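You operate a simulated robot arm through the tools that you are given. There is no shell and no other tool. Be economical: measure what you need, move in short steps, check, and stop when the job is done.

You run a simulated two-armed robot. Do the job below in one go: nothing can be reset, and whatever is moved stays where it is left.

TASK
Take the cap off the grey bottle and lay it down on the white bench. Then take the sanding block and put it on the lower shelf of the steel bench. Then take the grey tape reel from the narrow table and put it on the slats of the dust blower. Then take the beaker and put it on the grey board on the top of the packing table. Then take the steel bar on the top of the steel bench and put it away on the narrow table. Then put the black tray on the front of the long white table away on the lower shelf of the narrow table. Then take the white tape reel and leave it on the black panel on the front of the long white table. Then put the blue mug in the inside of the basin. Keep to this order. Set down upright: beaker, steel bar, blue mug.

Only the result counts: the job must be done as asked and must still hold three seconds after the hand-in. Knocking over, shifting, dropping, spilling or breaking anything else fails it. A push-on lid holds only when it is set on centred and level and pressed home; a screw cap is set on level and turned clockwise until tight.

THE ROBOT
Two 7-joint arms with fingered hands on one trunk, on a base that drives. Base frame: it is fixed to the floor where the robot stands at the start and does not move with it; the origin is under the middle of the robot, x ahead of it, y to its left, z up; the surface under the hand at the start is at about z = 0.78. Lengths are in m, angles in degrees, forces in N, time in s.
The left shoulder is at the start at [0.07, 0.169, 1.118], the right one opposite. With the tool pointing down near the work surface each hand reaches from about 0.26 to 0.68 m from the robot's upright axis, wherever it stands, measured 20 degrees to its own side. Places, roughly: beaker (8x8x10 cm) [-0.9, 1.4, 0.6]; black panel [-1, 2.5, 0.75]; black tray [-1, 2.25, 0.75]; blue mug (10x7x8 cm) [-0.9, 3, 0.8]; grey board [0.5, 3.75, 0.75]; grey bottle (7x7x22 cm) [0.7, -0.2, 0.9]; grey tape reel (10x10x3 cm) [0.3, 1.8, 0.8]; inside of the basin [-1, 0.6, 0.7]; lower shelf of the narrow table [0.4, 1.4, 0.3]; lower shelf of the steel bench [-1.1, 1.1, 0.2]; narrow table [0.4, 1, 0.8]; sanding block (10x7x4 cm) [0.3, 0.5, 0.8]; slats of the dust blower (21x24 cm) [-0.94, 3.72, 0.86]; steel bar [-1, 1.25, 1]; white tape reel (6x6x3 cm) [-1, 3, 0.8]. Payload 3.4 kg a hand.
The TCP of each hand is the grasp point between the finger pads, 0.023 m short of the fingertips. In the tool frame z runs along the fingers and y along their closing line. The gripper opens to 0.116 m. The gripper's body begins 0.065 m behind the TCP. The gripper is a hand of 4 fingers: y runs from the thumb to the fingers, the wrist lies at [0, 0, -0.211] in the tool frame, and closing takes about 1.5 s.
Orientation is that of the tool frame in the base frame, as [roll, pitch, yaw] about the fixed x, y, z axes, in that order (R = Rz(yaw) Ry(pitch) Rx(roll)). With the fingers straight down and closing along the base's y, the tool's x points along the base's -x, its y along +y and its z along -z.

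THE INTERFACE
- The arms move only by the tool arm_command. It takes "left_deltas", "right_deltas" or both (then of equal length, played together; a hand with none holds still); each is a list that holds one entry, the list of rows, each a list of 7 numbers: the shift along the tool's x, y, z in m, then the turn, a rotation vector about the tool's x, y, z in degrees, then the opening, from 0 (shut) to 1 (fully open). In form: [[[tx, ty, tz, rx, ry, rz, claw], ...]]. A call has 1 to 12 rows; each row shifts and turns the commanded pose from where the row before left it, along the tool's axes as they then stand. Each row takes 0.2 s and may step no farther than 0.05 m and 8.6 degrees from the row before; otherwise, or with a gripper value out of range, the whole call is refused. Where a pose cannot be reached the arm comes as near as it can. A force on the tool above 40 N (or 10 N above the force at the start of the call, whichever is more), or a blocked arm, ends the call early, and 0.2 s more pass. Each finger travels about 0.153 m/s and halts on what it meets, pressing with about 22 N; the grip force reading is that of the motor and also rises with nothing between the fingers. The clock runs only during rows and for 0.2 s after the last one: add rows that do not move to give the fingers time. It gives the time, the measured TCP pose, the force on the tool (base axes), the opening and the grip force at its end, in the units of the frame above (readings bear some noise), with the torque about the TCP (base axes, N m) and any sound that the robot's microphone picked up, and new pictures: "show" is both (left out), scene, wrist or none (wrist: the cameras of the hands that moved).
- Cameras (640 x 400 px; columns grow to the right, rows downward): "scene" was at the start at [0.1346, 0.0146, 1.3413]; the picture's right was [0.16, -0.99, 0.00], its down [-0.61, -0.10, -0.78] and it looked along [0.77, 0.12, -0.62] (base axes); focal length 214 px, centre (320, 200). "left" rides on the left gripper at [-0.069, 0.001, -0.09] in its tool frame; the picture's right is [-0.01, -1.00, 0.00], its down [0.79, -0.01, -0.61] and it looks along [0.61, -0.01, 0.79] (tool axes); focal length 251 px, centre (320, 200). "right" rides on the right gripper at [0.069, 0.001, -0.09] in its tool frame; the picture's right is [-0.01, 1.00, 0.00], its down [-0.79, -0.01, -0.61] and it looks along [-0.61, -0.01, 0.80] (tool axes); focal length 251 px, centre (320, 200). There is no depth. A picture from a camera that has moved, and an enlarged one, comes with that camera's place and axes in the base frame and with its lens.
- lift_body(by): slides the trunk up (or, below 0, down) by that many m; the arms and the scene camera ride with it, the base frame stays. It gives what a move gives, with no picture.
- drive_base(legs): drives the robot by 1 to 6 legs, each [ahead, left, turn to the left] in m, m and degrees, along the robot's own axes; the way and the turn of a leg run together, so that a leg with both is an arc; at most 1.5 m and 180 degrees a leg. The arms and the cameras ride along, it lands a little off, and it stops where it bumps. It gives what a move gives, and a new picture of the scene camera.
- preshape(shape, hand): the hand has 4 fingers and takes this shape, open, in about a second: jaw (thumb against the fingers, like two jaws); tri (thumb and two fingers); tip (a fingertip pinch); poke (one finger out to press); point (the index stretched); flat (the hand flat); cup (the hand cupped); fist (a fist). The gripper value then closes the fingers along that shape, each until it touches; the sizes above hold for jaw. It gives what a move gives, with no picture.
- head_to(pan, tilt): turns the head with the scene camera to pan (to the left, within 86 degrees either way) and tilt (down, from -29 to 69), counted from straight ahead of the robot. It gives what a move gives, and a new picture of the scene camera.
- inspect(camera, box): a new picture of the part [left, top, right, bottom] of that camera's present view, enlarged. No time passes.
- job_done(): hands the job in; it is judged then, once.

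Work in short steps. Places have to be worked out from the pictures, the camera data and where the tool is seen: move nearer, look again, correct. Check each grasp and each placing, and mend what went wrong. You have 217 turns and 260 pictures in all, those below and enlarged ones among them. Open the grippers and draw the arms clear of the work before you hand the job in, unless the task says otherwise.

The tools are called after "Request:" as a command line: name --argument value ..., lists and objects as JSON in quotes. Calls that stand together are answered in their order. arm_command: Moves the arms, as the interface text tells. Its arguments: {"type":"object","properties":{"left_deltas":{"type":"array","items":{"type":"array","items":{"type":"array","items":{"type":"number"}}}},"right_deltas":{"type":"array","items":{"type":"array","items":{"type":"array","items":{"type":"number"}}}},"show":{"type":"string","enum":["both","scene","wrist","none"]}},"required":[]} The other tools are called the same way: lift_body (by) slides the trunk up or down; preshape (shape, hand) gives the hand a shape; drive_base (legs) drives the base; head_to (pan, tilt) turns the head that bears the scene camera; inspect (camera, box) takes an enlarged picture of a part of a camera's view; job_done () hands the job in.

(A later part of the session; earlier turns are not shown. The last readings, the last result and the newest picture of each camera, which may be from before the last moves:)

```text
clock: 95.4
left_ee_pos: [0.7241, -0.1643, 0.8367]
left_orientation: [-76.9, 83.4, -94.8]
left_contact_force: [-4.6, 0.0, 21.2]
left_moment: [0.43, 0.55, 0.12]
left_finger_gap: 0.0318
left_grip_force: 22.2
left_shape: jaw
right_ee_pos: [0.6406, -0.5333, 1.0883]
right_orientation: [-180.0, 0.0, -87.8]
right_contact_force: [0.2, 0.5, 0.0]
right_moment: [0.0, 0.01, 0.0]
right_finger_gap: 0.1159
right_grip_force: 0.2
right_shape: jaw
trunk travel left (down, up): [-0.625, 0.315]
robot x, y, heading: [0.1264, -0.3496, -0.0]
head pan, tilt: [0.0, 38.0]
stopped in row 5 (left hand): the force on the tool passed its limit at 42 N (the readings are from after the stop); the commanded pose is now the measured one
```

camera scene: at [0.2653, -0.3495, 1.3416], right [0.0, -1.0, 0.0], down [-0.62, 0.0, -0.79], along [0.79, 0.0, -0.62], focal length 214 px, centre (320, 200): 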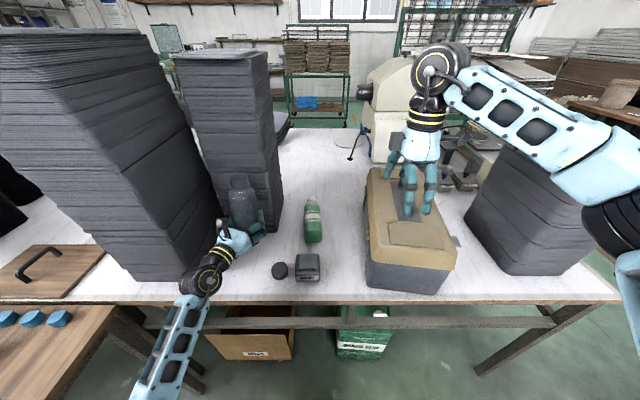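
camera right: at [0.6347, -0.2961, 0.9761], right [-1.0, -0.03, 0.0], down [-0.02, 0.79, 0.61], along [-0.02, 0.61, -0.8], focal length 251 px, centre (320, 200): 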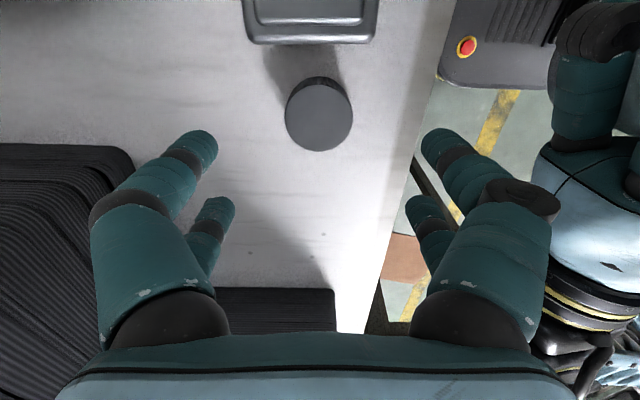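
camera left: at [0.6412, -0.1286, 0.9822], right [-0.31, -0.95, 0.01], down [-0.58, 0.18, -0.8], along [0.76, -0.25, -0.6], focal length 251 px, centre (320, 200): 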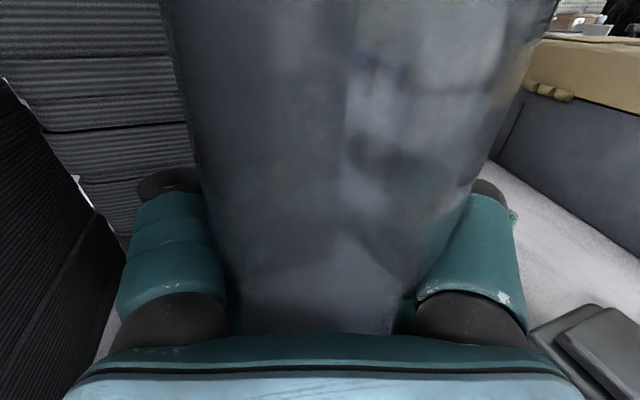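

Base touches the bench. Ease 1.5 mm, open slowly and check.

Request:
arm_command --left_deltas '[[[-0.0015, 0, 0, 0, 0, 0, 0.2], [0, 0, 0, 0, 0, 0, 0.35], [0, 0, 0, 0, 0, 0, 0.45], [0, 0, 0, 0, 0, 0, 0.55], [0, 0, 0, 0, 0, 0, 0.65], [0, 0, 0, 0, 0, 0, 0.72], [0, 0, 0, 0, 0, 0, 0.78]]]' --show "both"

Request:
inspect --camera "scene" --box '[190, 170, 310, 290]'

```text
clock: 97.0
left_ee_pos: [0.7248, -0.163, 0.8329]
left_orientation: [-82.0, 83.3, -99.8]
left_contact_force: [-0.2, 1.2, 0.4]
left_moment: [0.01, -0.01, -0.02]
left_finger_gap: 0.0902
left_grip_force: 0.0
left_shape: jaw
right_ee_pos: [0.6417, -0.5326, 1.088]
right_orientation: [179.9, 0.0, -87.7]
right_contact_force: [0.0, -0.2, -0.1]
right_moment: [0.01, 0.01, 0.01]
right_finger_gap: 0.1159
right_grip_force: 0.0
right_shape: jaw
trunk travel left (down, up): [-0.625, 0.315]
robot x, y, heading: [0.1296, -0.3515, -0.1]
head pan, tilt: [0.0, 38.0]
camera scene: at [0.2638, -0.3494, 1.3417], right [0.0, -1.0, 0.0], down [-0.62, 0.0, -0.79], along [0.79, 0.0, -0.62], focal length 214 px, centre (320, 200)
camera left: at [0.6413, -0.1289, 0.8992], right [-0.3, -0.94, 0.12], down [-0.6, 0.09, -0.8], along [0.74, -0.32, -0.59], focal length 251 px, centre (320, 200)
```

scene: 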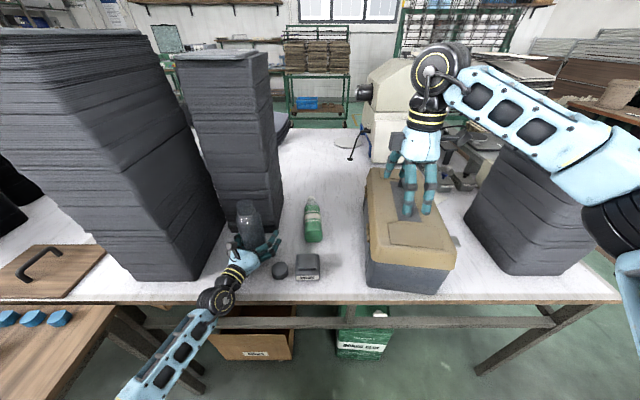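
left: 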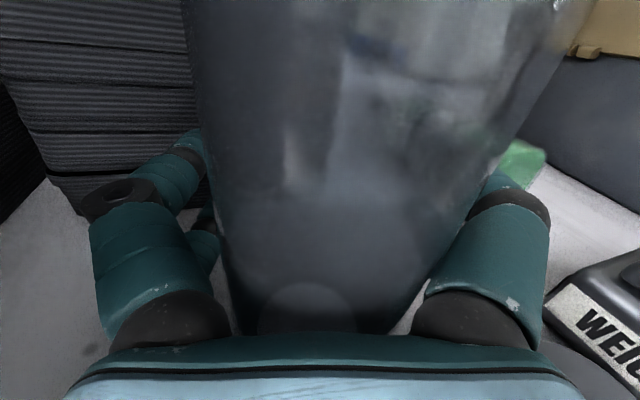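

```text
3.33 times, centred on (250, 230) of scene
camera zoom: at [0.2638, -0.3494, 1.3417], right [0.0, -1.0, 0.0], down [-0.62, 0.0, -0.79], along [0.79, 0.0, -0.62], focal length 715 px, centre (553, 100)
```

zoom: 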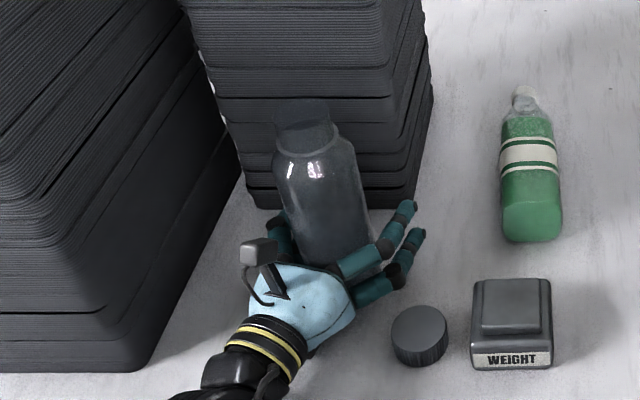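

The bottle stands upright on its own. Back the hand straight out along its axis.

Request:
arm_command --left_deltas '[[[0, 0, -0.02, 0, 0, 0, 0.8], [0, 0, -0.03, 0, 0, 0, 0.8], [0, 0, -0.04, 0, 0, 0, 0.8], [0, -0.012, -0.04, 0, 0, 0, 0.8], [-0.03, -0.012, -0.035, 0, 0, 0, 1]]]' --show "both"

```text
clock: 98.2
left_ee_pos: [0.5602, -0.1316, 0.8668]
left_orientation: [-81.6, 83.4, -99.4]
left_contact_force: [-0.8, 1.0, 0.2]
left_moment: [-0.02, 0.01, 0.0]
left_finger_gap: 0.1159
left_grip_force: 0.1
left_shape: jaw
right_ee_pos: [0.6405, -0.5332, 1.0883]
right_orientation: [179.8, 0.0, -87.8]
right_contact_force: [0.1, -0.1, 1.1]
right_moment: [0.01, -0.03, 0.02]
right_finger_gap: 0.1159
right_grip_force: 0.0
right_shape: jaw
trunk travel left (down, up): [-0.625, 0.315]
robot x, y, heading: [0.1308, -0.3497, -0.3]
head pan, tilt: [0.0, 38.0]
camera scene: at [0.262, -0.3502, 1.3419], right [0.0, -1.0, 0.0], down [-0.61, 0.0, -0.79], along [0.79, 0.0, -0.61], focal length 214 px, centre (320, 200)
camera left: at [0.4765, -0.0976, 0.9328], right [-0.31, -0.94, 0.12], down [-0.59, 0.09, -0.8], along [0.74, -0.32, -0.59], focal length 251 px, centre (320, 200)
```

scene: 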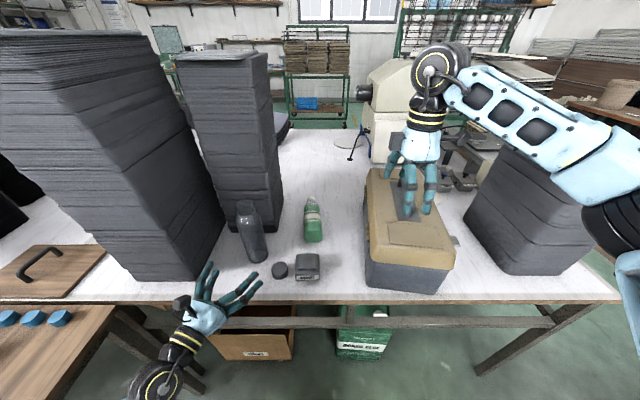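
left: 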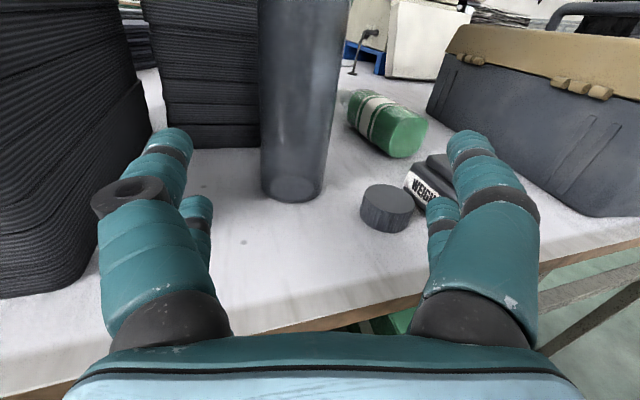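

Bottle upright, cap lying on the bench: step 1 done. Raise the right hand a bit, straighten the left hand, then back off from the bench.

Request:
arm_command --right_deltas '[[[0, 0, -0.04, 0, 0, 0, 1], [0, 0, -0.03, 0, 0, 0, 1], [0, 0, 0, 0, 0, 0, 1]]]' --left_deltas '[[[-0.03, 0, 0, 0, 0, 6.5, 1], [-0.04, 0, 0, 0, 0, 0, 1], [-0.04, 0, 0, 0, 0, 0, 1]]]' --show "none"

Request:
drive_base --legs '[[-0.42, 0, 0]]'

```text
clock: 99.0
left_ee_pos: [0.5706, -0.1252, 0.9661]
left_orientation: [0.2, 89.1, -17.4]
left_contact_force: [1.0, 0.6, 0.9]
left_moment: [0.01, 0.0, 0.0]
left_finger_gap: 0.116
left_grip_force: 0.1
left_shape: jaw
left hand out of reach, approached as far as the arm can: row 3
right_ee_pos: [0.6421, -0.5341, 1.1563]
right_orientation: [179.9, 0.0, -87.8]
right_contact_force: [1.7, 0.4, -0.3]
right_moment: [0.01, 0.01, 0.0]
right_finger_gap: 0.1159
right_grip_force: 0.0
right_shape: jaw
trunk travel left (down, up): [-0.625, 0.315]
robot x, y, heading: [0.1258, -0.3498, -0.0]
head pan, tilt: [0.0, 38.0]
```

```text
clock: 101.5
left_ee_pos: [0.1556, -0.1225, 0.9663]
left_orientation: [-2.8, 89.1, -20.2]
left_contact_force: [-0.2, -0.1, 0.3]
left_moment: [-0.01, 0.0, 0.01]
left_finger_gap: 0.1158
left_grip_force: 0.0
left_shape: jaw
right_ee_pos: [0.2295, -0.5323, 1.1579]
right_orientation: [179.8, 0.0, -87.5]
right_contact_force: [-0.1, -0.2, 0.4]
right_moment: [0.03, -0.04, -0.04]
right_finger_gap: 0.1157
right_grip_force: 0.0
right_shape: jaw
trunk travel left (down, up): [-0.625, 0.315]
robot x, y, heading: [-0.2823, -0.3499, 0.0]
head pan, tilt: [0.0, 38.0]
camera scene: at [-0.1488, -0.3492, 1.3417], right [0.0, -1.0, 0.0], down [-0.62, 0.0, -0.79], along [0.79, 0.0, -0.62], focal length 214 px, centre (320, 200)
```

scene: 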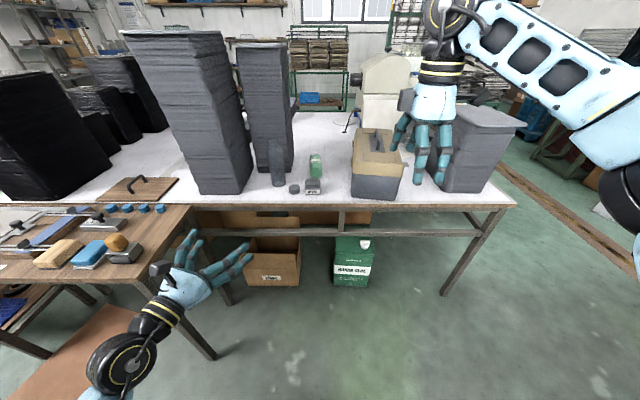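

Now bring both hands to the standard downward pose.

Request:
arm_command --left_deltas '[[[-0.0136, 0, 0, 0, 8.18, 0, 1], [-0.0135, 0, -0.0019, 0, 8.18, 0, 1], [-0.013, 0, -0.0038, 0, 8.18, 0, 1], [-0.0124, 0, -0.0057, 0, 8.18, 0, 1], [-0.0114, 0, -0.0073, 0, 8.18, 0, 1], [-0.0103, 0, -0.0089, 0, 8.18, 0, 1], [-0.0089, 0, -0.0103, 0, 8.18, 0, 1], [-0.0073, 0, -0.0114, 0, 8.18, 0, 1], [-0.0056, 0, -0.0124, 0, 8.18, 0, 1], [-0.0038, 0, -0.013, 0, 8.18, 0, 1], [-0.0019, 0, -0.0135, 0, 8.18, 0, 1]]]' --right_deltas '[[[0, 0, 0, 0, 0, 8.4, 1], [0, 0, 0, 0, 0, 8.4, 1], [0, 0, 0, 0, 0, 8.4, 1], [0, 0, 0, 0, 0, 8.4, 1], [0, 0, 0, 0, 0, 8.4, 1], [0, 0, 0, 0, 0, 8.4, 1], [0, 0, 0, 0, 0, 8.4, 1], [0, 0, 0, 0, 0, 8.4, 1], [0, 0, 0, 0, 0, 8.4, 1], [0, 0, 0, 0, 0, 8.4, 1], [0, 0, 0, 0, 0, 8.4, 1]]]' --show "none"

Request:
drive_base --legs '[[0, 0.8, 0]]'

```text
clock: 104.0
left_ee_pos: [0.1905, -0.1136, 1.0964]
left_orientation: [-179.9, 0.8, 162.6]
left_contact_force: [-0.3, 0.8, 1.3]
left_moment: [-0.01, 0.0, 0.02]
left_finger_gap: 0.1159
left_grip_force: 0.1
left_shape: jaw
left hand out of reach, approached as far as the arm can: row 1, 2, 3
right_ee_pos: [0.2303, -0.5317, 1.1569]
right_orientation: [-180.0, -0.2, 179.9]
right_contact_force: [0.2, 0.3, 0.0]
right_moment: [-0.01, 0.0, -0.04]
right_finger_gap: 0.1158
right_grip_force: 0.0
right_shape: jaw
trunk travel left (down, up): [-0.625, 0.315]
robot x, y, heading: [-0.2834, -0.3493, 0.1]
head pan, tilt: [0.0, 38.0]
```

```text
clock: 108.3
left_ee_pos: [0.1907, 0.6891, 1.0968]
left_orientation: [-180.0, 0.9, 162.2]
left_contact_force: [-0.3, 0.5, -0.2]
left_moment: [-0.03, 0.0, 0.0]
left_finger_gap: 0.116
left_grip_force: 0.1
left_shape: jaw
right_ee_pos: [0.2298, 0.2689, 1.1575]
right_orientation: [-180.0, -0.2, 179.6]
right_contact_force: [0.6, -0.3, 0.2]
right_moment: [-0.04, 0.04, 0.01]
right_finger_gap: 0.1158
right_grip_force: 0.2
right_shape: jaw
trunk travel left (down, up): [-0.625, 0.315]
robot x, y, heading: [-0.2847, 0.4519, 0.1]
head pan, tilt: [0.0, 38.0]
camera scene: at [-0.149, 0.4536, 1.3417], right [0.0, -1.0, 0.0], down [-0.62, 0.0, -0.79], along [0.79, 0.0, -0.62], focal length 214 px, centre (320, 200)
```

scene: 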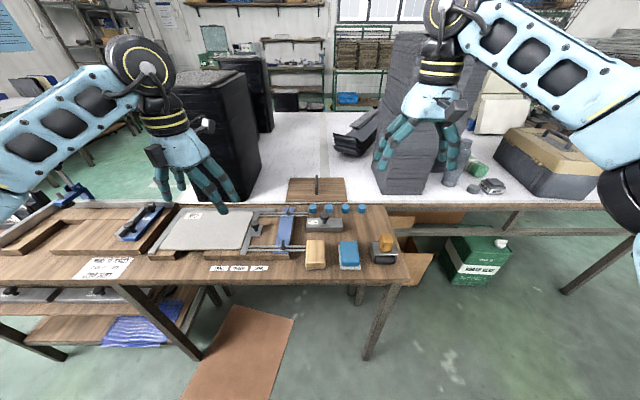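

Good view of the narrow table. Zoom on the blocks.

Request:
inspect --camera "scene" --box '[270, 200, 430, 300]'

```text
4.00 times, centred on (350, 250) of scene
camera zoom: at [-0.149, 0.4536, 1.3417], right [0.0, -1.0, 0.0], down [-0.62, 0.0, -0.79], along [0.79, 0.0, -0.62], focal length 858 px, centre (200, 0)
```

zoom: 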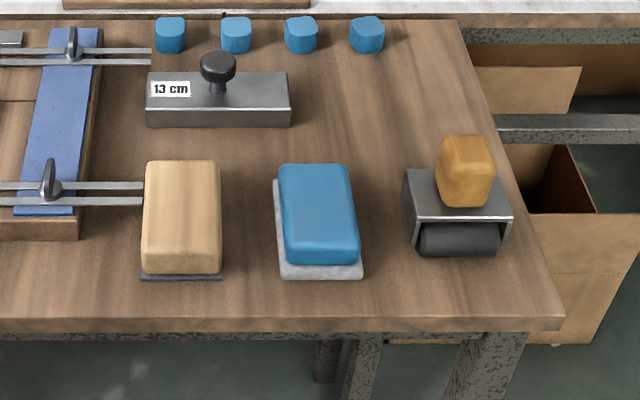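

The beige block with the abrasive base at (0.265,0.468) fits the sanding block. Before choosing the grasp, look at the steel bench's shelf.

Request:
head_to --pan 86 --tilt 35

```text
clock: 109.9
left_ee_pos: [0.1926, 0.6886, 1.0966]
left_orientation: [-179.9, 1.0, 162.2]
left_contact_force: [0.0, -0.2, -0.1]
left_moment: [0.01, 0.03, -0.01]
left_finger_gap: 0.1159
left_grip_force: 0.0
left_shape: jaw
right_ee_pos: [0.2289, 0.2687, 1.1584]
right_orientation: [-180.0, -0.2, 179.7]
right_contact_force: [0.0, 0.1, -0.4]
right_moment: [-0.02, 0.0, 0.01]
right_finger_gap: 0.1159
right_grip_force: 0.1
right_shape: jaw
trunk travel left (down, up): [-0.625, 0.315]
robot x, y, heading: [-0.2813, 0.4595, -0.3]
head pan, tilt: [85.9, 35.0]
camera scene: at [-0.2288, 0.5418, 1.3463], right [1.0, -0.07, 0.0], down [-0.04, -0.57, -0.82], along [0.06, 0.82, -0.57], focal length 214 px, centre (320, 200)
```

scene: 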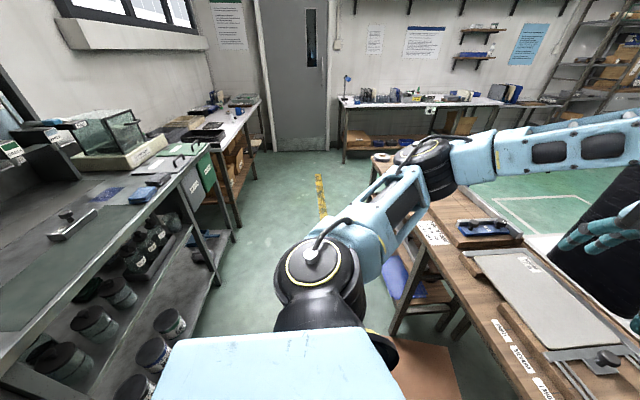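

Request:
inspect --camera "scene" --box '[0, 120, 260, 400]'

```text
1.43 times, centred on (130, 260) of scene
camera zoom: at [-0.2288, 0.5418, 1.3463], right [1.0, -0.07, 0.0], down [-0.04, -0.57, -0.82], along [0.06, 0.82, -0.57], focal length 306 px, centre (591, 114)
```

zoom: 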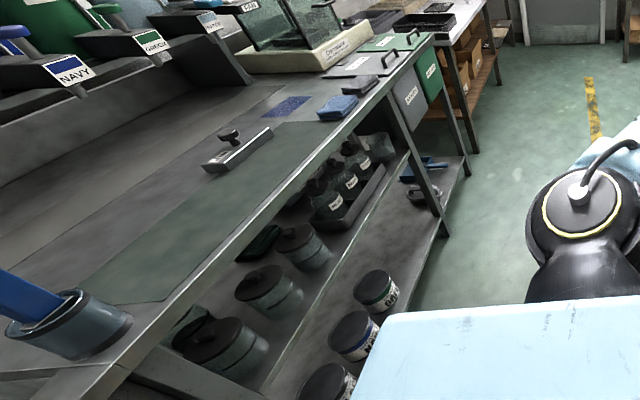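

I'll grasp with the left hand tilted 45° (its camera stays on top). Drive right 0.18 m, face head forward, and set up the left hand's tilt.

Request:
drive_base --legs '[[0, -0.18, 0]]'

Request:
arm_command --left_deltas '[[[0, -0.02, 0, 0, 0, -5.9, 1], [0, -0.02, 0, 0, 0, -5.9, 1], [0, 0, 0, 0, 0, -5.9, 1], [0, 0, 0.03, 0, -7.5, 0, 1], [0, 0, 0.03, 0, -7.5, 0, 1], [0, 0, 0.03, 0, -7.5, 0, 1], [0, 0, 0.03, 0, -7.5, 0, 1], [0.02, 0, 0.02, 0, -7.5, 0, 1], [0.02, 0, 0.02, 0, -7.5, 0, 1]]]' --show "none"

Request:
head_to --pan 0 --tilt 45

Request:
inspect --camera "left" --box '[0, 0, 640, 400]'

```text
clock: 111.4
left_ee_pos: [0.191, 0.5107, 1.0974]
left_orientation: [-179.9, 0.9, 162.2]
left_contact_force: [0.6, -0.3, -0.2]
left_moment: [-0.04, -0.03, 0.01]
left_finger_gap: 0.1158
left_grip_force: 0.0
left_shape: jaw
right_ee_pos: [0.2286, 0.0913, 1.1577]
right_orientation: [-179.9, -0.1, 179.6]
right_contact_force: [0.1, 0.2, -0.4]
right_moment: [0.0, -0.03, 0.0]
right_finger_gap: 0.116
right_grip_force: 0.0
right_shape: jaw
trunk travel left (down, up): [-0.625, 0.315]
robot x, y, heading: [-0.285, 0.2742, -0.1]
head pan, tilt: [85.9, 35.0]
camera scene: at [-0.2293, 0.3644, 1.3462], right [1.0, -0.07, 0.0], down [-0.04, -0.57, -0.82], along [0.06, 0.82, -0.57], focal length 214 px, centre (320, 200)
```

scene: 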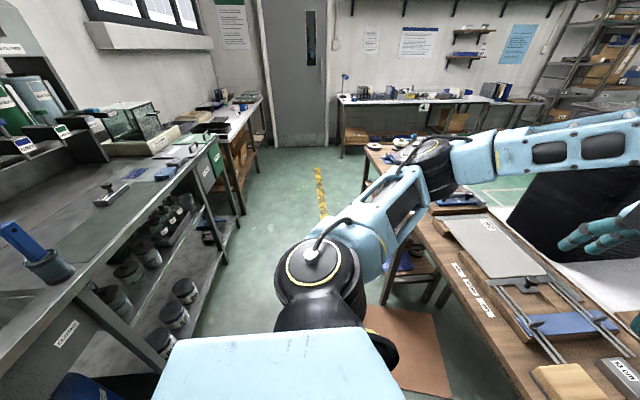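

```text
clock: 113.4
left_ee_pos: [0.1967, 0.471, 0.924]
left_orientation: [-179.4, 45.9, -179.7]
left_contact_force: [-0.2, 0.7, -0.6]
left_moment: [-0.04, 0.02, -0.01]
left_finger_gap: 0.1158
left_grip_force: 0.1
left_shape: jaw
right_ee_pos: [0.2271, 0.0915, 1.1578]
right_orientation: [-180.0, -0.1, 179.6]
right_contact_force: [-0.2, -0.4, 0.1]
right_moment: [-0.03, -0.04, 0.02]
right_finger_gap: 0.116
right_grip_force: 0.0
right_shape: jaw
trunk travel left (down, up): [-0.625, 0.315]
robot x, y, heading: [-0.286, 0.2747, 0.5]
head pan, tilt: [85.9, 35.0]
```

```text
clock: 115.0
left_ee_pos: [0.1964, 0.471, 0.9247]
left_orientation: [-179.5, 45.9, -179.8]
left_contact_force: [-0.6, -0.3, -0.5]
left_moment: [-0.02, 0.01, 0.0]
left_finger_gap: 0.1158
left_grip_force: 0.0
left_shape: jaw
right_ee_pos: [0.228, 0.0907, 1.1589]
right_orientation: [-180.0, -0.1, 179.8]
right_contact_force: [0.0, 1.0, 0.3]
right_moment: [-0.02, -0.01, 0.0]
right_finger_gap: 0.1161
right_grip_force: 0.1
right_shape: jaw
trunk travel left (down, up): [-0.625, 0.315]
robot x, y, heading: [-0.285, 0.2728, -0.2]
head pan, tilt: [0.0, 45.0]
camera scene: at [-0.1545, 0.2754, 1.3315], right [0.0, -1.0, 0.0], down [-0.71, 0.0, -0.71], along [0.71, 0.0, -0.71], focal length 214 px, centre (320, 200)
```

scene: 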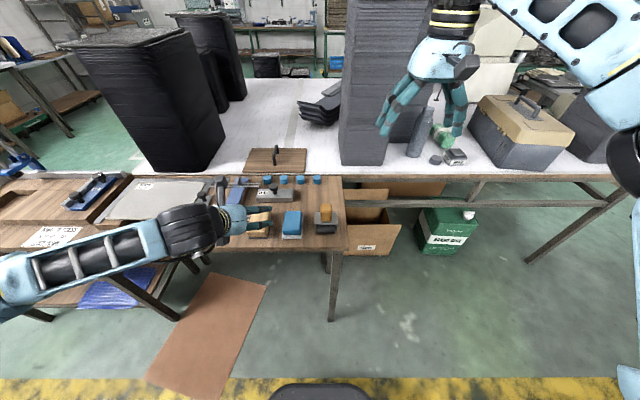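

```text
1.00 times, centred on (320, 200) of left (not enlarged: the box is as wide or as high as the picture)
camera zoom: at [0.181, 0.4717, 1.0359], right [0.0, -1.0, 0.01], down [-0.99, -0.01, -0.15], along [0.15, -0.01, -0.99], focal length 251 px, centre (320, 200)
```

zoom: 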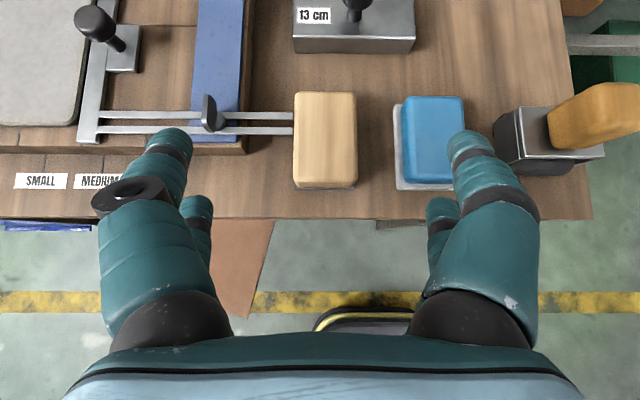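

Block centre (0.27,0.465), 6 cm wide in y; jig rods end next to its left side at x≈0.28–0.29, so I'll grip its front part at x≈0.242 with a reduced opening.

Request:
arm_command --left_deltas '[[[0.019, -0.003, 0.019, 0, 0, 0, 0.75], [0.019, -0.003, 0.019, 0, 0, 0, 0.75], [0.019, 0, 0.019, 0, 0, 0, 0.75], [0, 0, 0.03, 0, 0, 0, 0.75], [0, 0, 0.015, 0, 0, 0, 0.75]]]' --show "wrist"

```text
clock: 116.2
left_ee_pos: [0.2277, 0.4633, 0.8126]
left_orientation: [-179.6, 46.0, -179.8]
left_contact_force: [0.4, -0.2, 0.8]
left_moment: [0.1, -0.06, -0.05]
left_finger_gap: 0.0871
left_grip_force: 0.1
left_shape: jaw
right_ee_pos: [0.2285, 0.0905, 1.1584]
right_orientation: [180.0, -0.1, 179.7]
right_contact_force: [0.0, 0.3, 0.1]
right_moment: [0.03, 0.03, -0.02]
right_finger_gap: 0.1159
right_grip_force: 0.1
right_shape: jaw
trunk travel left (down, up): [-0.625, 0.315]
robot x, y, heading: [-0.2878, 0.2755, -0.1]
head pan, tilt: [0.0, 45.0]
camera left: at [0.2114, 0.4636, 0.9242], right [0.0, -1.0, 0.01], down [-0.99, -0.01, -0.15], along [0.15, -0.01, -0.99], focal length 251 px, centre (320, 200)
```

left: 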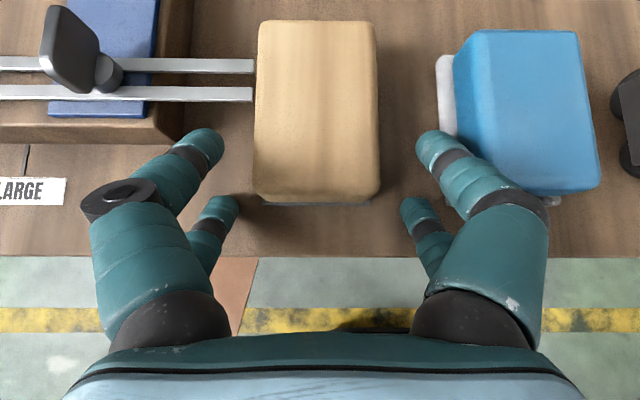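

Narrow the opening slightly to stay clear of the blue block, then advance the last 2.5 cm.

Request:
arm_command --left_deltas '[[[0, 0.001, 0, 0, 0, 0, 0.67], [0, 0, 0, 0, 0, 0, 0.67], [-0.003, 0, 0.012, 0, 0, 0, 0.67], [-0.003, 0, 0.012, 0, 0, 0, 0.67]]]' --show "wrist"

```text
clock: 117.2
left_ee_pos: [0.2467, 0.464, 0.8103]
left_orientation: [-179.3, 47.1, -179.9]
left_contact_force: [-7.9, -1.2, 31.9]
left_moment: [0.7, 0.2, 0.13]
left_finger_gap: 0.0777
left_grip_force: 0.0
left_shape: jaw
right_ee_pos: [0.2255, 0.0893, 1.1589]
right_orientation: [179.9, 0.0, 179.8]
right_contact_force: [0.0, -0.3, -1.2]
right_moment: [0.01, 0.0, 0.04]
right_finger_gap: 0.1159
right_grip_force: 0.1
right_shape: jaw
trunk travel left (down, up): [-0.625, 0.315]
robot x, y, heading: [-0.285, 0.2724, -0.5]
head pan, tilt: [0.0, 45.0]
stopped in row 4 (left hand): the force on the tool passed its limit at 45 N (the readings are from after the stop); the commanded pose is now the measured one
camera left: at [0.2285, 0.4637, 0.9228], right [0.0, -1.0, 0.01], down [-0.99, 0.0, -0.17], along [0.17, -0.01, -0.99], focal length 251 px, centre (320, 200)
```

left: 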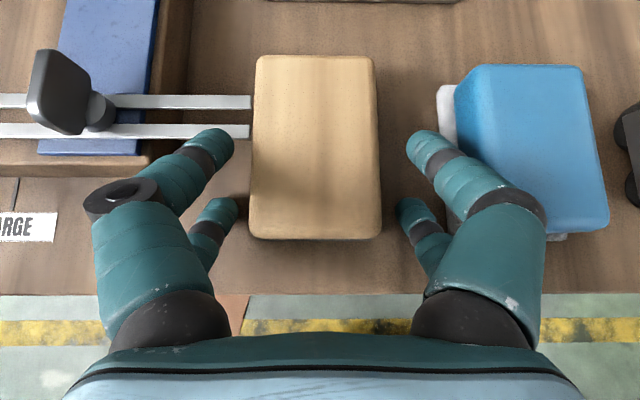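

The lower fingertips touched the tabletop. Ease up 3 mm and close.

Request:
arm_command --left_deltas '[[[-0.002, 0, -0.003, 0, 0, 0, 0.67], [0, 0, 0, 0, 0, 0, 0.3], [0, 0, 0, 0, 0, 0, 0.1], [0, 0, 0, 0, 0, 0, 0], [0, 0, 0, 0, 0, 0, 0], [0, 0, 0, 0, 0, 0, 0]]]' --show "wrist"

```text
clock: 118.5
left_ee_pos: [0.2469, 0.4645, 0.8133]
left_orientation: [-179.4, 46.7, -179.8]
left_contact_force: [6.4, 8.0, 33.9]
left_moment: [1.21, -0.26, -0.13]
left_finger_gap: 0.0511
left_grip_force: 22.2
left_shape: jaw
right_ee_pos: [0.2247, 0.0914, 1.1591]
right_orientation: [-180.0, 0.1, 179.8]
right_contact_force: [0.0, -0.6, -0.5]
right_moment: [0.0, 0.0, 0.0]
right_finger_gap: 0.116
right_grip_force: 0.0
right_shape: jaw
trunk travel left (down, up): [-0.625, 0.315]
robot x, y, heading: [-0.2881, 0.2722, -0.4]
head pan, tilt: [0.0, 45.0]
camera left: at [0.2279, 0.4652, 0.9238], right [0.0, -1.0, 0.01], down [-0.99, 0.0, -0.16], along [0.16, -0.01, -0.99], focal length 251 px, centre (320, 200)
```

left: 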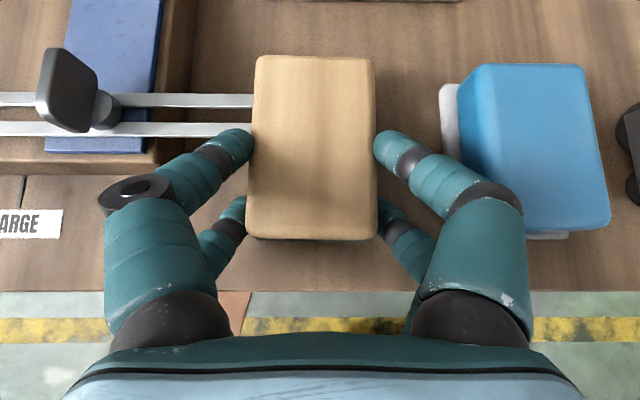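

Gripped. Lift straight up 12 cm and check.

Request:
arm_command --left_deltas '[[[-0.01, 0, -0.01, 0, 0, 0, 0], [-0.02, 0, -0.02, 0, 0, 0, 0], [-0.03, 0, -0.03, 0, 0, 0, 0], [-0.03, 0, -0.03, 0, 0, 0, 0]]]' --show "both"

```text
clock: 119.5
left_ee_pos: [0.2442, 0.4663, 0.936]
left_orientation: [-179.3, 46.3, -179.8]
left_contact_force: [0.5, 1.0, 0.0]
left_moment: [0.02, 0.05, 0.0]
left_finger_gap: 0.0516
left_grip_force: 21.7
left_shape: jaw
right_ee_pos: [0.2282, 0.0905, 1.1576]
right_orientation: [-180.0, -0.1, 179.8]
right_contact_force: [-0.2, 0.0, 0.0]
right_moment: [0.03, 0.0, -0.02]
right_finger_gap: 0.1158
right_grip_force: 0.1
right_shape: jaw
trunk travel left (down, up): [-0.625, 0.315]
robot x, y, heading: [-0.2828, 0.275, -0.1]
head pan, tilt: [0.0, 45.0]
camera scene: at [-0.1548, 0.2752, 1.3314], right [0.0, -1.0, 0.0], down [-0.71, 0.0, -0.71], along [0.71, 0.0, -0.71], focal length 214 px, centre (320, 200)
camera left: at [0.2269, 0.4663, 1.0478], right [0.0, -1.0, 0.01], down [-0.99, 0.0, -0.16], along [0.16, -0.01, -0.99], focal length 251 px, centre (320, 200)
```

scene: 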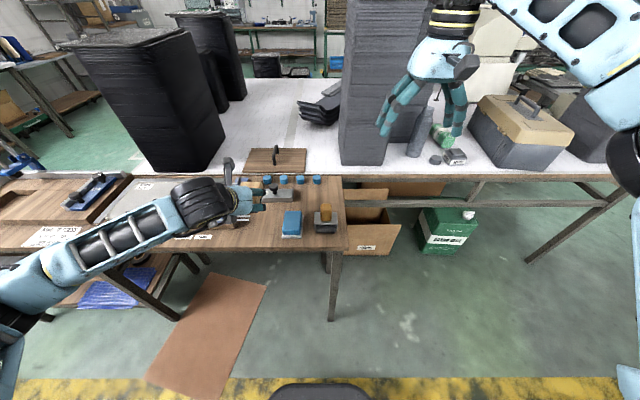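
left: 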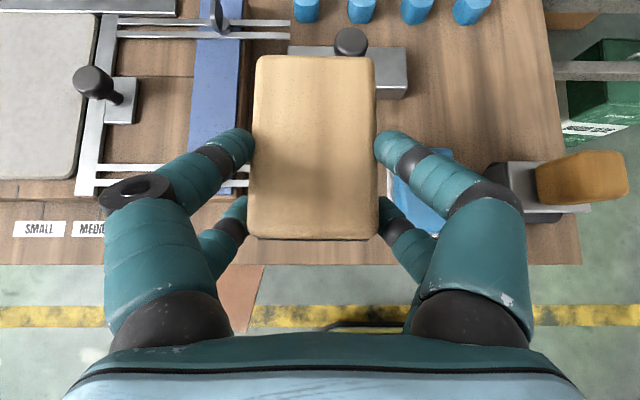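

Holding well. Tuck both hands closer and higher before driving up the aisle.

Request:
arm_command --left_deltas '[[[0.008, 0, -0.04, 0, 0, 0, 0], [0.008, 0, -0.04, 0, 0, 0, 0], [0.008, 0, -0.04, 0, 0, 0, 0], [0.01, 0, -0.04, 0, 0, 0, 0], [0.01, 0, -0.04, 0, 0, 0, 0], [0.01, 0, -0.03, 0, 0, 0, 0]]]' --right_deltas '[[[0.035, 0, 0, 0, 0, 0, 1], [0.035, 0, 0, 0, 0, 0, 1], [0.035, 0, 0, 0, 0, 0, 1], [0.035, 0, 0, 0, 0, 0, 1], [0.035, 0, 0, 0, 0, 0, 1], [0.02, 0, 0, 0, 0, 0, 1]]]' --show "none"

Request:
drive_base --legs '[[0, 1.2, 0], [0, 0, 90]]'

```text
clock: 121.0
left_ee_pos: [0.1323, 0.4423, 1.0868]
left_orientation: [-179.5, 46.3, -179.9]
left_contact_force: [0.3, 0.5, -1.6]
left_moment: [-0.03, 0.02, -0.03]
left_finger_gap: 0.0514
left_grip_force: 22.1
left_shape: jaw
left hand out of reach, approached as far as the arm can: row 3, 4, 5, 6
right_ee_pos: [0.0324, 0.091, 1.159]
right_orientation: [180.0, -0.2, 179.7]
right_contact_force: [-0.4, -0.3, -0.7]
right_moment: [0.0, 0.0, 0.02]
right_finger_gap: 0.1159
right_grip_force: 0.0
right_shape: jaw
trunk travel left (down, up): [-0.625, 0.315]
robot x, y, heading: [-0.2845, 0.2733, -0.2]
head pan, tilt: [0.0, 45.0]
```

```text
clock: 131.0
left_ee_pos: [-0.4852, 1.8928, 1.0865]
left_orientation: [-179.4, 46.2, -86.7]
left_contact_force: [0.3, 0.0, -0.4]
left_moment: [-0.04, -0.02, 0.03]
left_finger_gap: 0.0514
left_grip_force: 22.2
left_shape: jaw
right_ee_pos: [-0.1312, 1.8116, 1.1584]
right_orientation: [179.9, -0.2, -87.2]
right_contact_force: [0.4, 0.0, -0.3]
right_moment: [0.0, 0.0, 0.0]
right_finger_gap: 0.1158
right_grip_force: 0.1
right_shape: jaw
trunk travel left (down, up): [-0.625, 0.315]
robot x, y, heading: [-0.2955, 1.4809, 92.8]
head pan, tilt: [0.0, 45.0]
camera scene: at [-0.303, 1.6163, 1.3315], right [1.0, 0.05, 0.0], down [0.04, -0.71, -0.71], along [-0.04, 0.71, -0.71], focal length 214 px, centre (320, 200)
```

scene: 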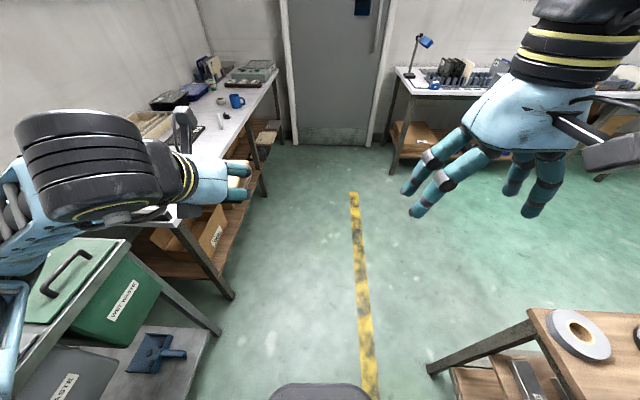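

Raise the trunk 0.15 m so the hands clear the bins, then turn to face the steel bench.

Request:
lift_body --by 0.15

Request:
drive_base --legs '[[0, -0.1, 0], [0, 0, 87.2]]'

```text
clock: 132.7
left_ee_pos: [-0.4861, 1.8926, 1.2368]
left_orientation: [-179.4, 46.1, -86.8]
left_contact_force: [-1.0, 0.4, -0.2]
left_moment: [-0.06, -0.03, 0.01]
left_finger_gap: 0.0513
left_grip_force: 22.4
left_shape: jaw
right_ee_pos: [-0.1315, 1.8126, 1.3083]
right_orientation: [180.0, -0.2, -87.2]
right_contact_force: [-0.1, 0.4, -0.2]
right_moment: [-0.03, 0.03, 0.05]
right_finger_gap: 0.1159
right_grip_force: 0.2
right_shape: jaw
trunk travel left (down, up): [-0.775, 0.165]
robot x, y, heading: [-0.2934, 1.4855, 93.2]
head pan, tilt: [0.0, 45.0]
```

```text
clock: 137.6
left_ee_pos: [-0.6139, 1.3214, 1.2355]
left_orientation: [-179.4, 46.2, 0.2]
left_contact_force: [-0.2, 1.1, 0.0]
left_moment: [-0.01, -0.05, 0.0]
left_finger_gap: 0.0512
left_grip_force: 21.5
left_shape: jaw
right_ee_pos: [-0.5151, 1.6717, 1.3085]
right_orientation: [-179.9, -0.2, -0.4]
right_contact_force: [0.1, -0.2, 0.0]
right_moment: [0.01, 0.0, 0.02]
right_finger_gap: 0.1158
right_grip_force: 0.1
right_shape: jaw
trunk travel left (down, up): [-0.775, 0.165]
robot x, y, heading: [-0.1948, 1.4872, 179.9]
head pan, tilt: [0.0, 45.0]
camera scene: at [-0.3277, 1.4906, 1.4815], right [0.0, 1.0, 0.0], down [0.71, 0.0, -0.71], along [-0.71, 0.0, -0.71], focal length 214 px, centre (320, 200)
```

scene: 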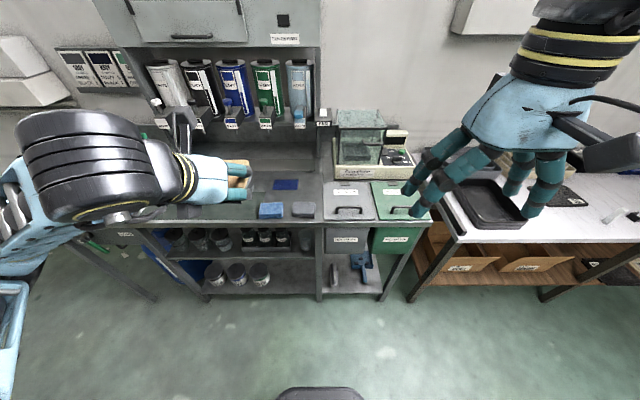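

Great view of the steel bench. Zoom in on its shelves.

Request:
inspect --camera "scene" --box '[140, 170, 440, 320]'

```text
2.13 times, centred on (290, 245) of scene
camera zoom: at [-0.3277, 1.4906, 1.4815], right [0.0, 1.0, 0.0], down [0.71, 0.0, -0.71], along [-0.71, 0.0, -0.71], focal length 458 px, centre (384, 104)
```

zoom: 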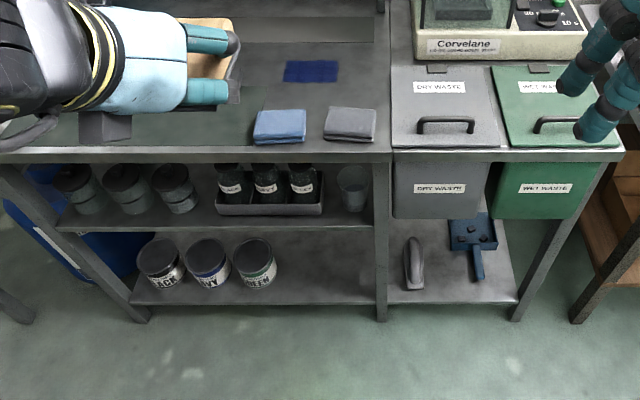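

Lower shelf has a free area around (-0.92,1.32), right of the jars. Lower the trunk 0.73 m and look with the left camera.

Request:
lift_body --by -0.73

Request:
head_to --pan 8 --tilt 35

Request:
inspect --camera "left" --box '[0, 0, 640, 400]'

```text
refused: -0.73 is not a number from -0.4 to 0.4
```

```text
clock: 138.3
left_ee_pos: [-0.6131, 1.3206, 1.2364]
left_orientation: [-179.4, 46.2, 0.3]
left_contact_force: [-0.2, 0.3, -1.7]
left_moment: [-0.03, -0.05, 0.0]
left_finger_gap: 0.0512
left_grip_force: 21.8
left_shape: jaw
right_ee_pos: [-0.5144, 1.6714, 1.3081]
right_orientation: [-179.9, -0.2, -0.3]
right_contact_force: [0.7, -0.4, -1.0]
right_moment: [0.0, -0.02, -0.03]
right_finger_gap: 0.1156
right_grip_force: 0.1
right_shape: jaw
trunk travel left (down, up): [-0.775, 0.165]
robot x, y, heading: [-0.1966, 1.4896, 179.8]
head pan, tilt: [8.0, 35.0]
camera scene: at [-0.3336, 1.4781, 1.4962], right [-0.14, 0.99, 0.0], down [0.57, 0.08, -0.82], along [-0.81, -0.11, -0.57], focal length 214 px, centre (320, 200)
```

scene: 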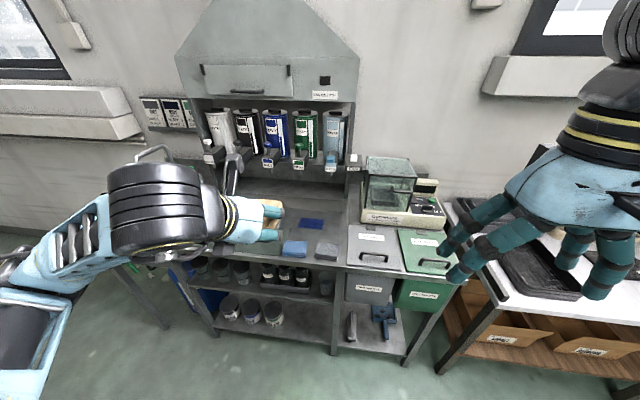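

```text
1.00 times, centred on (320, 200) of left (not enlarged: the box is as wide or as high as the picture)
camera zoom: at [-0.5954, 1.3181, 1.3476], right [0.0, 1.0, 0.01], down [0.99, 0.0, -0.15], along [-0.15, 0.01, -0.99], focal length 251 px, centre (320, 200)
```

zoom: 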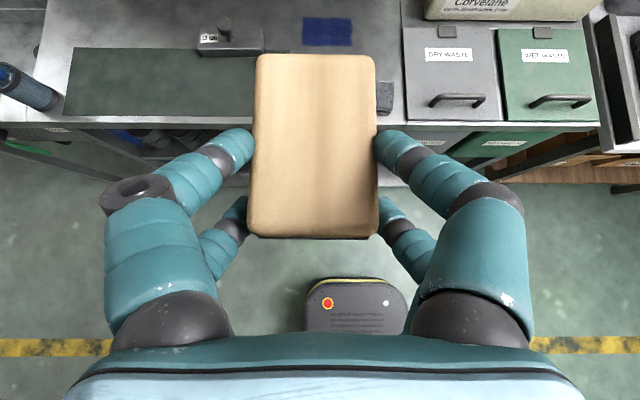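

Block clears the bench front (x≈-0.78). Lower in two strokes.

Request:
lift_body --by -0.4

Request:
lift_body --by -0.34

Request:
arm_command --left_deltas '[[[0, 0, 0, 0, 0, 0, 0]]]' --show "both"

```text
clock: 142.1
left_ee_pos: [-0.6147, 1.3209, 0.836]
left_orientation: [-179.4, 46.2, 0.1]
left_contact_force: [-0.6, -0.1, -0.9]
left_moment: [-0.03, -0.05, -0.01]
left_finger_gap: 0.0513
left_grip_force: 22.0
left_shape: jaw
right_ee_pos: [-0.5134, 1.6715, 0.9082]
right_orientation: [-180.0, -0.2, -0.3]
right_contact_force: [0.3, 0.2, 0.4]
right_moment: [0.0, -0.01, 0.0]
right_finger_gap: 0.1159
right_grip_force: 0.0
right_shape: jaw
trunk travel left (down, up): [-0.375, 0.565]
robot x, y, heading: [-0.1924, 1.4907, 179.8]
head pan, tilt: [8.0, 35.0]
```

```text
clock: 145.4
left_ee_pos: [-0.6133, 1.3211, 0.4962]
left_orientation: [-179.3, 46.1, 0.2]
left_contact_force: [0.0, -0.2, -0.9]
left_moment: [0.0, -0.04, 0.05]
left_finger_gap: 0.0513
left_grip_force: 21.8
left_shape: jaw
right_ee_pos: [-0.514, 1.6718, 0.5688]
right_orientation: [180.0, -0.1, -0.3]
right_contact_force: [-0.2, -0.3, 0.7]
right_moment: [-0.01, 0.02, 0.02]
right_finger_gap: 0.1158
right_grip_force: 0.1
right_shape: jaw
trunk travel left (down, up): [-0.035, 0.905]
robot x, y, heading: [-0.1916, 1.4906, 179.3]
head pan, tilt: [8.0, 35.0]
```

```text
clock: 145.8
left_ee_pos: [-0.6128, 1.32, 0.4964]
left_orientation: [-179.4, 46.2, 0.2]
left_contact_force: [0.3, 0.2, -0.9]
left_moment: [-0.01, -0.03, 0.0]
left_finger_gap: 0.0511
left_grip_force: 22.2
left_shape: jaw
right_ee_pos: [-0.5133, 1.6715, 0.5694]
right_orientation: [179.9, -0.1, -0.2]
right_contact_force: [0.1, 0.6, 0.0]
right_moment: [0.03, 0.02, 0.01]
right_finger_gap: 0.1159
right_grip_force: 0.0
right_shape: jaw
trunk travel left (down, up): [-0.035, 0.905]
robot x, y, heading: [-0.1946, 1.4841, 179.9]
head pan, tilt: [8.0, 35.0]
camera scene: at [-0.3334, 1.4781, 0.7563], right [-0.14, 0.99, 0.0], down [0.57, 0.08, -0.82], along [-0.81, -0.11, -0.57], focal length 214 px, centre (320, 200)
camera left: at [-0.5953, 1.3182, 0.6077], right [0.0, 1.0, 0.01], down [0.99, 0.0, -0.15], along [-0.15, 0.01, -0.99], focal length 251 px, centre (320, 200)
```

scene: 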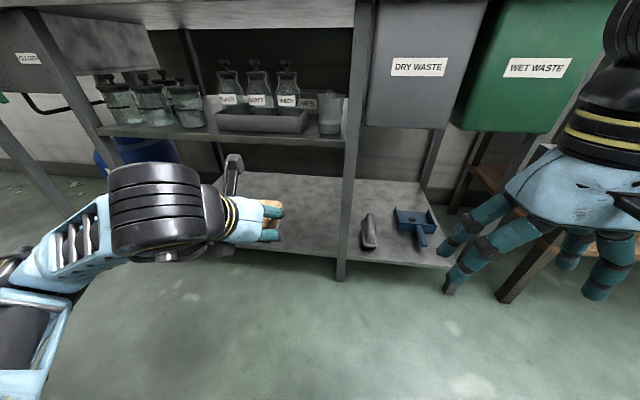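
left: 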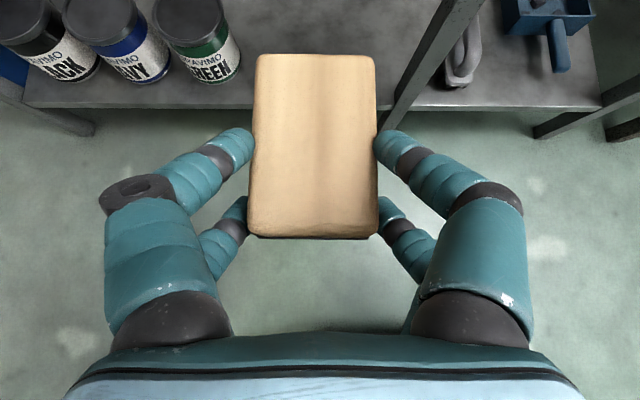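

Shelf front edge ≈ x −0.83, surface z≈0.2, mid-shelf ≈0.55. Move the block diagonally down and then forward into the shelf space.

Request:
arm_command --left_deltas '[[[0.0065, 0, 0.048, 0, 0, 0, 0], [0.0065, 0, 0.048, 0, 0, 0, 0], [0.0065, 0, 0.048, 0, 0, 0, 0], [0.0065, 0, 0.048, 0, 0, 0, 0], [0.0065, 0, 0.048, 0, 0, 0, 0], [-0.0278, 0, 0.0288, 0, 0, 0, 0], [-0.0278, 0, 0.0288, 0, 0, 0, 0]]]' --show "both"

```text
clock: 147.4
left_ee_pos: [-0.8445, 1.3245, 0.3102]
left_orientation: [-179.4, 46.3, 0.1]
left_contact_force: [0.4, 0.2, -0.6]
left_moment: [0.01, -0.02, 0.0]
left_finger_gap: 0.0513
left_grip_force: 22.3
left_shape: jaw
right_ee_pos: [-0.5145, 1.6708, 0.5679]
right_orientation: [-179.9, -0.1, -0.3]
right_contact_force: [0.2, 0.0, 0.0]
right_moment: [-0.01, 0.0, 0.02]
right_finger_gap: 0.1157
right_grip_force: 0.0
right_shape: jaw
trunk travel left (down, up): [-0.035, 0.905]
robot x, y, heading: [-0.1941, 1.4905, 179.7]
head pan, tilt: [8.0, 35.0]
camera scene: at [-0.3335, 1.4781, 0.7563], right [-0.14, 0.99, 0.0], down [0.57, 0.08, -0.82], along [-0.81, -0.11, -0.57], focal length 214 px, centre (320, 200)
camera left: at [-0.826, 1.3214, 0.4204], right [0.0, 1.0, 0.01], down [0.99, 0.0, -0.16], along [-0.16, 0.01, -0.99], focal length 251 px, centre (320, 200)
```

scene: 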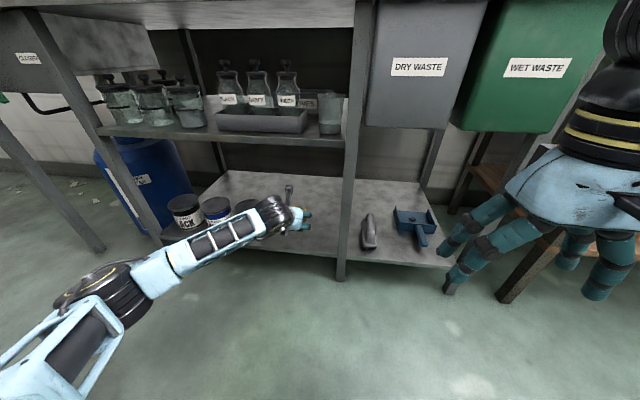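
left: 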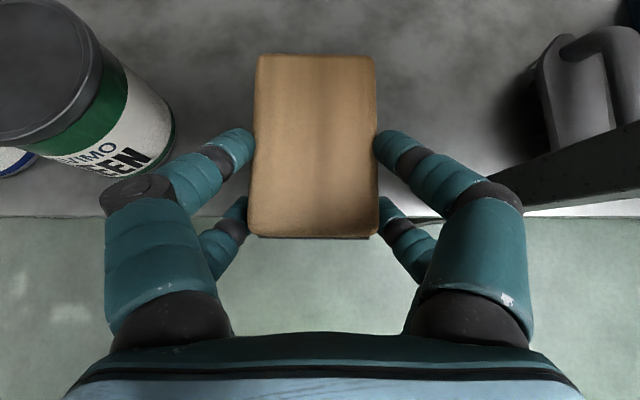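

Shift 2.5 cm away from the jar, forward 7 cm, then lower to contact.

Request:
arm_command --left_deltas '[[[0, -0.025, 0, 0, 0, 0, 0], [-0.026, 0, 0.027, 0, 0, 0, 0], [-0.026, 0, 0.027, 0, 0, 0, 0], [0.0216, 0, 0.0208, 0, 0, 0, 0], [0.0144, 0, 0.0139, 0, 0, 0, 0], [0.004, 0, 0.004, 0, 0, 0, 0], [0.004, 0, 0.004, 0, 0, 0, 0]]]' --show "wrist"

```text
clock: 149.1
left_ee_pos: [-0.9208, 1.3483, 0.2471]
left_orientation: [-179.4, 46.2, 0.2]
left_contact_force: [-0.5, 0.2, -1.4]
left_moment: [0.0, -0.05, -0.04]
left_finger_gap: 0.0513
left_grip_force: 22.1
left_shape: jaw
right_ee_pos: [-0.5145, 1.6714, 0.5687]
right_orientation: [180.0, -0.3, -0.2]
right_contact_force: [0.0, -0.9, -0.1]
right_moment: [0.0, 0.0, 0.02]
right_finger_gap: 0.116
right_grip_force: 0.0
right_shape: jaw
trunk travel left (down, up): [-0.035, 0.905]
robot x, y, heading: [-0.1985, 1.4858, 179.8]
head pan, tilt: [8.0, 35.0]
camera left: at [-0.9019, 1.3455, 0.3574], right [0.0, 1.0, 0.01], down [0.99, 0.0, -0.15], along [-0.15, 0.01, -0.99], focal length 251 px, centre (320, 200)
```

left: 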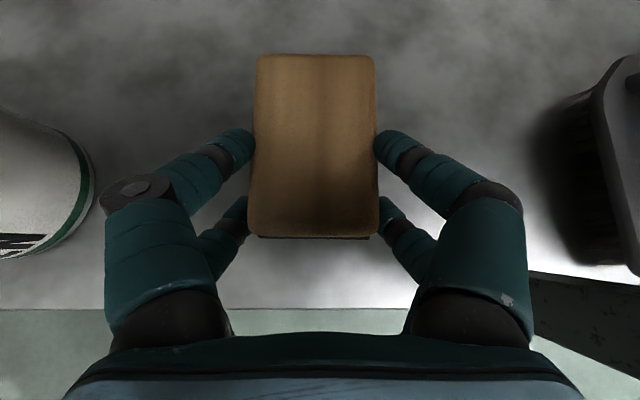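

Keep lowering in small rows until contact.

Request:
arm_command --left_deltas '[[[0.003, 0, 0.003, 0, 0, 0, 0], [0.003, 0, 0.003, 0, 0, 0, 0], [0.003, 0, 0.003, 0, 0, 0, 0], [0.003, 0, 0.003, 0, 0, 0, 0], [0.003, 0, 0.003, 0, 0, 0, 0], [0.003, 0, 0.003, 0, 0, 0, 0], [0.003, 0, 0.003, 0, 0, 0, 0], [0.003, 0, 0.003, 0, 0, 0, 0]]]' --show "none"

```text
clock: 150.8
left_ee_pos: [-0.9204, 1.3487, 0.2127]
left_orientation: [-179.5, 46.2, 0.2]
left_contact_force: [0.2, -0.8, -1.3]
left_moment: [-0.03, 0.0, -0.01]
left_finger_gap: 0.0511
left_grip_force: 21.7
left_shape: jaw
right_ee_pos: [-0.5139, 1.6712, 0.5693]
right_orientation: [-179.9, -0.2, -0.3]
right_contact_force: [-0.2, -0.1, 0.1]
right_moment: [-0.05, -0.02, -0.03]
right_finger_gap: 0.1158
right_grip_force: 0.1
right_shape: jaw
trunk travel left (down, up): [-0.035, 0.905]
robot x, y, heading: [-0.1969, 1.4945, 179.8]
head pan, tilt: [8.0, 35.0]
```

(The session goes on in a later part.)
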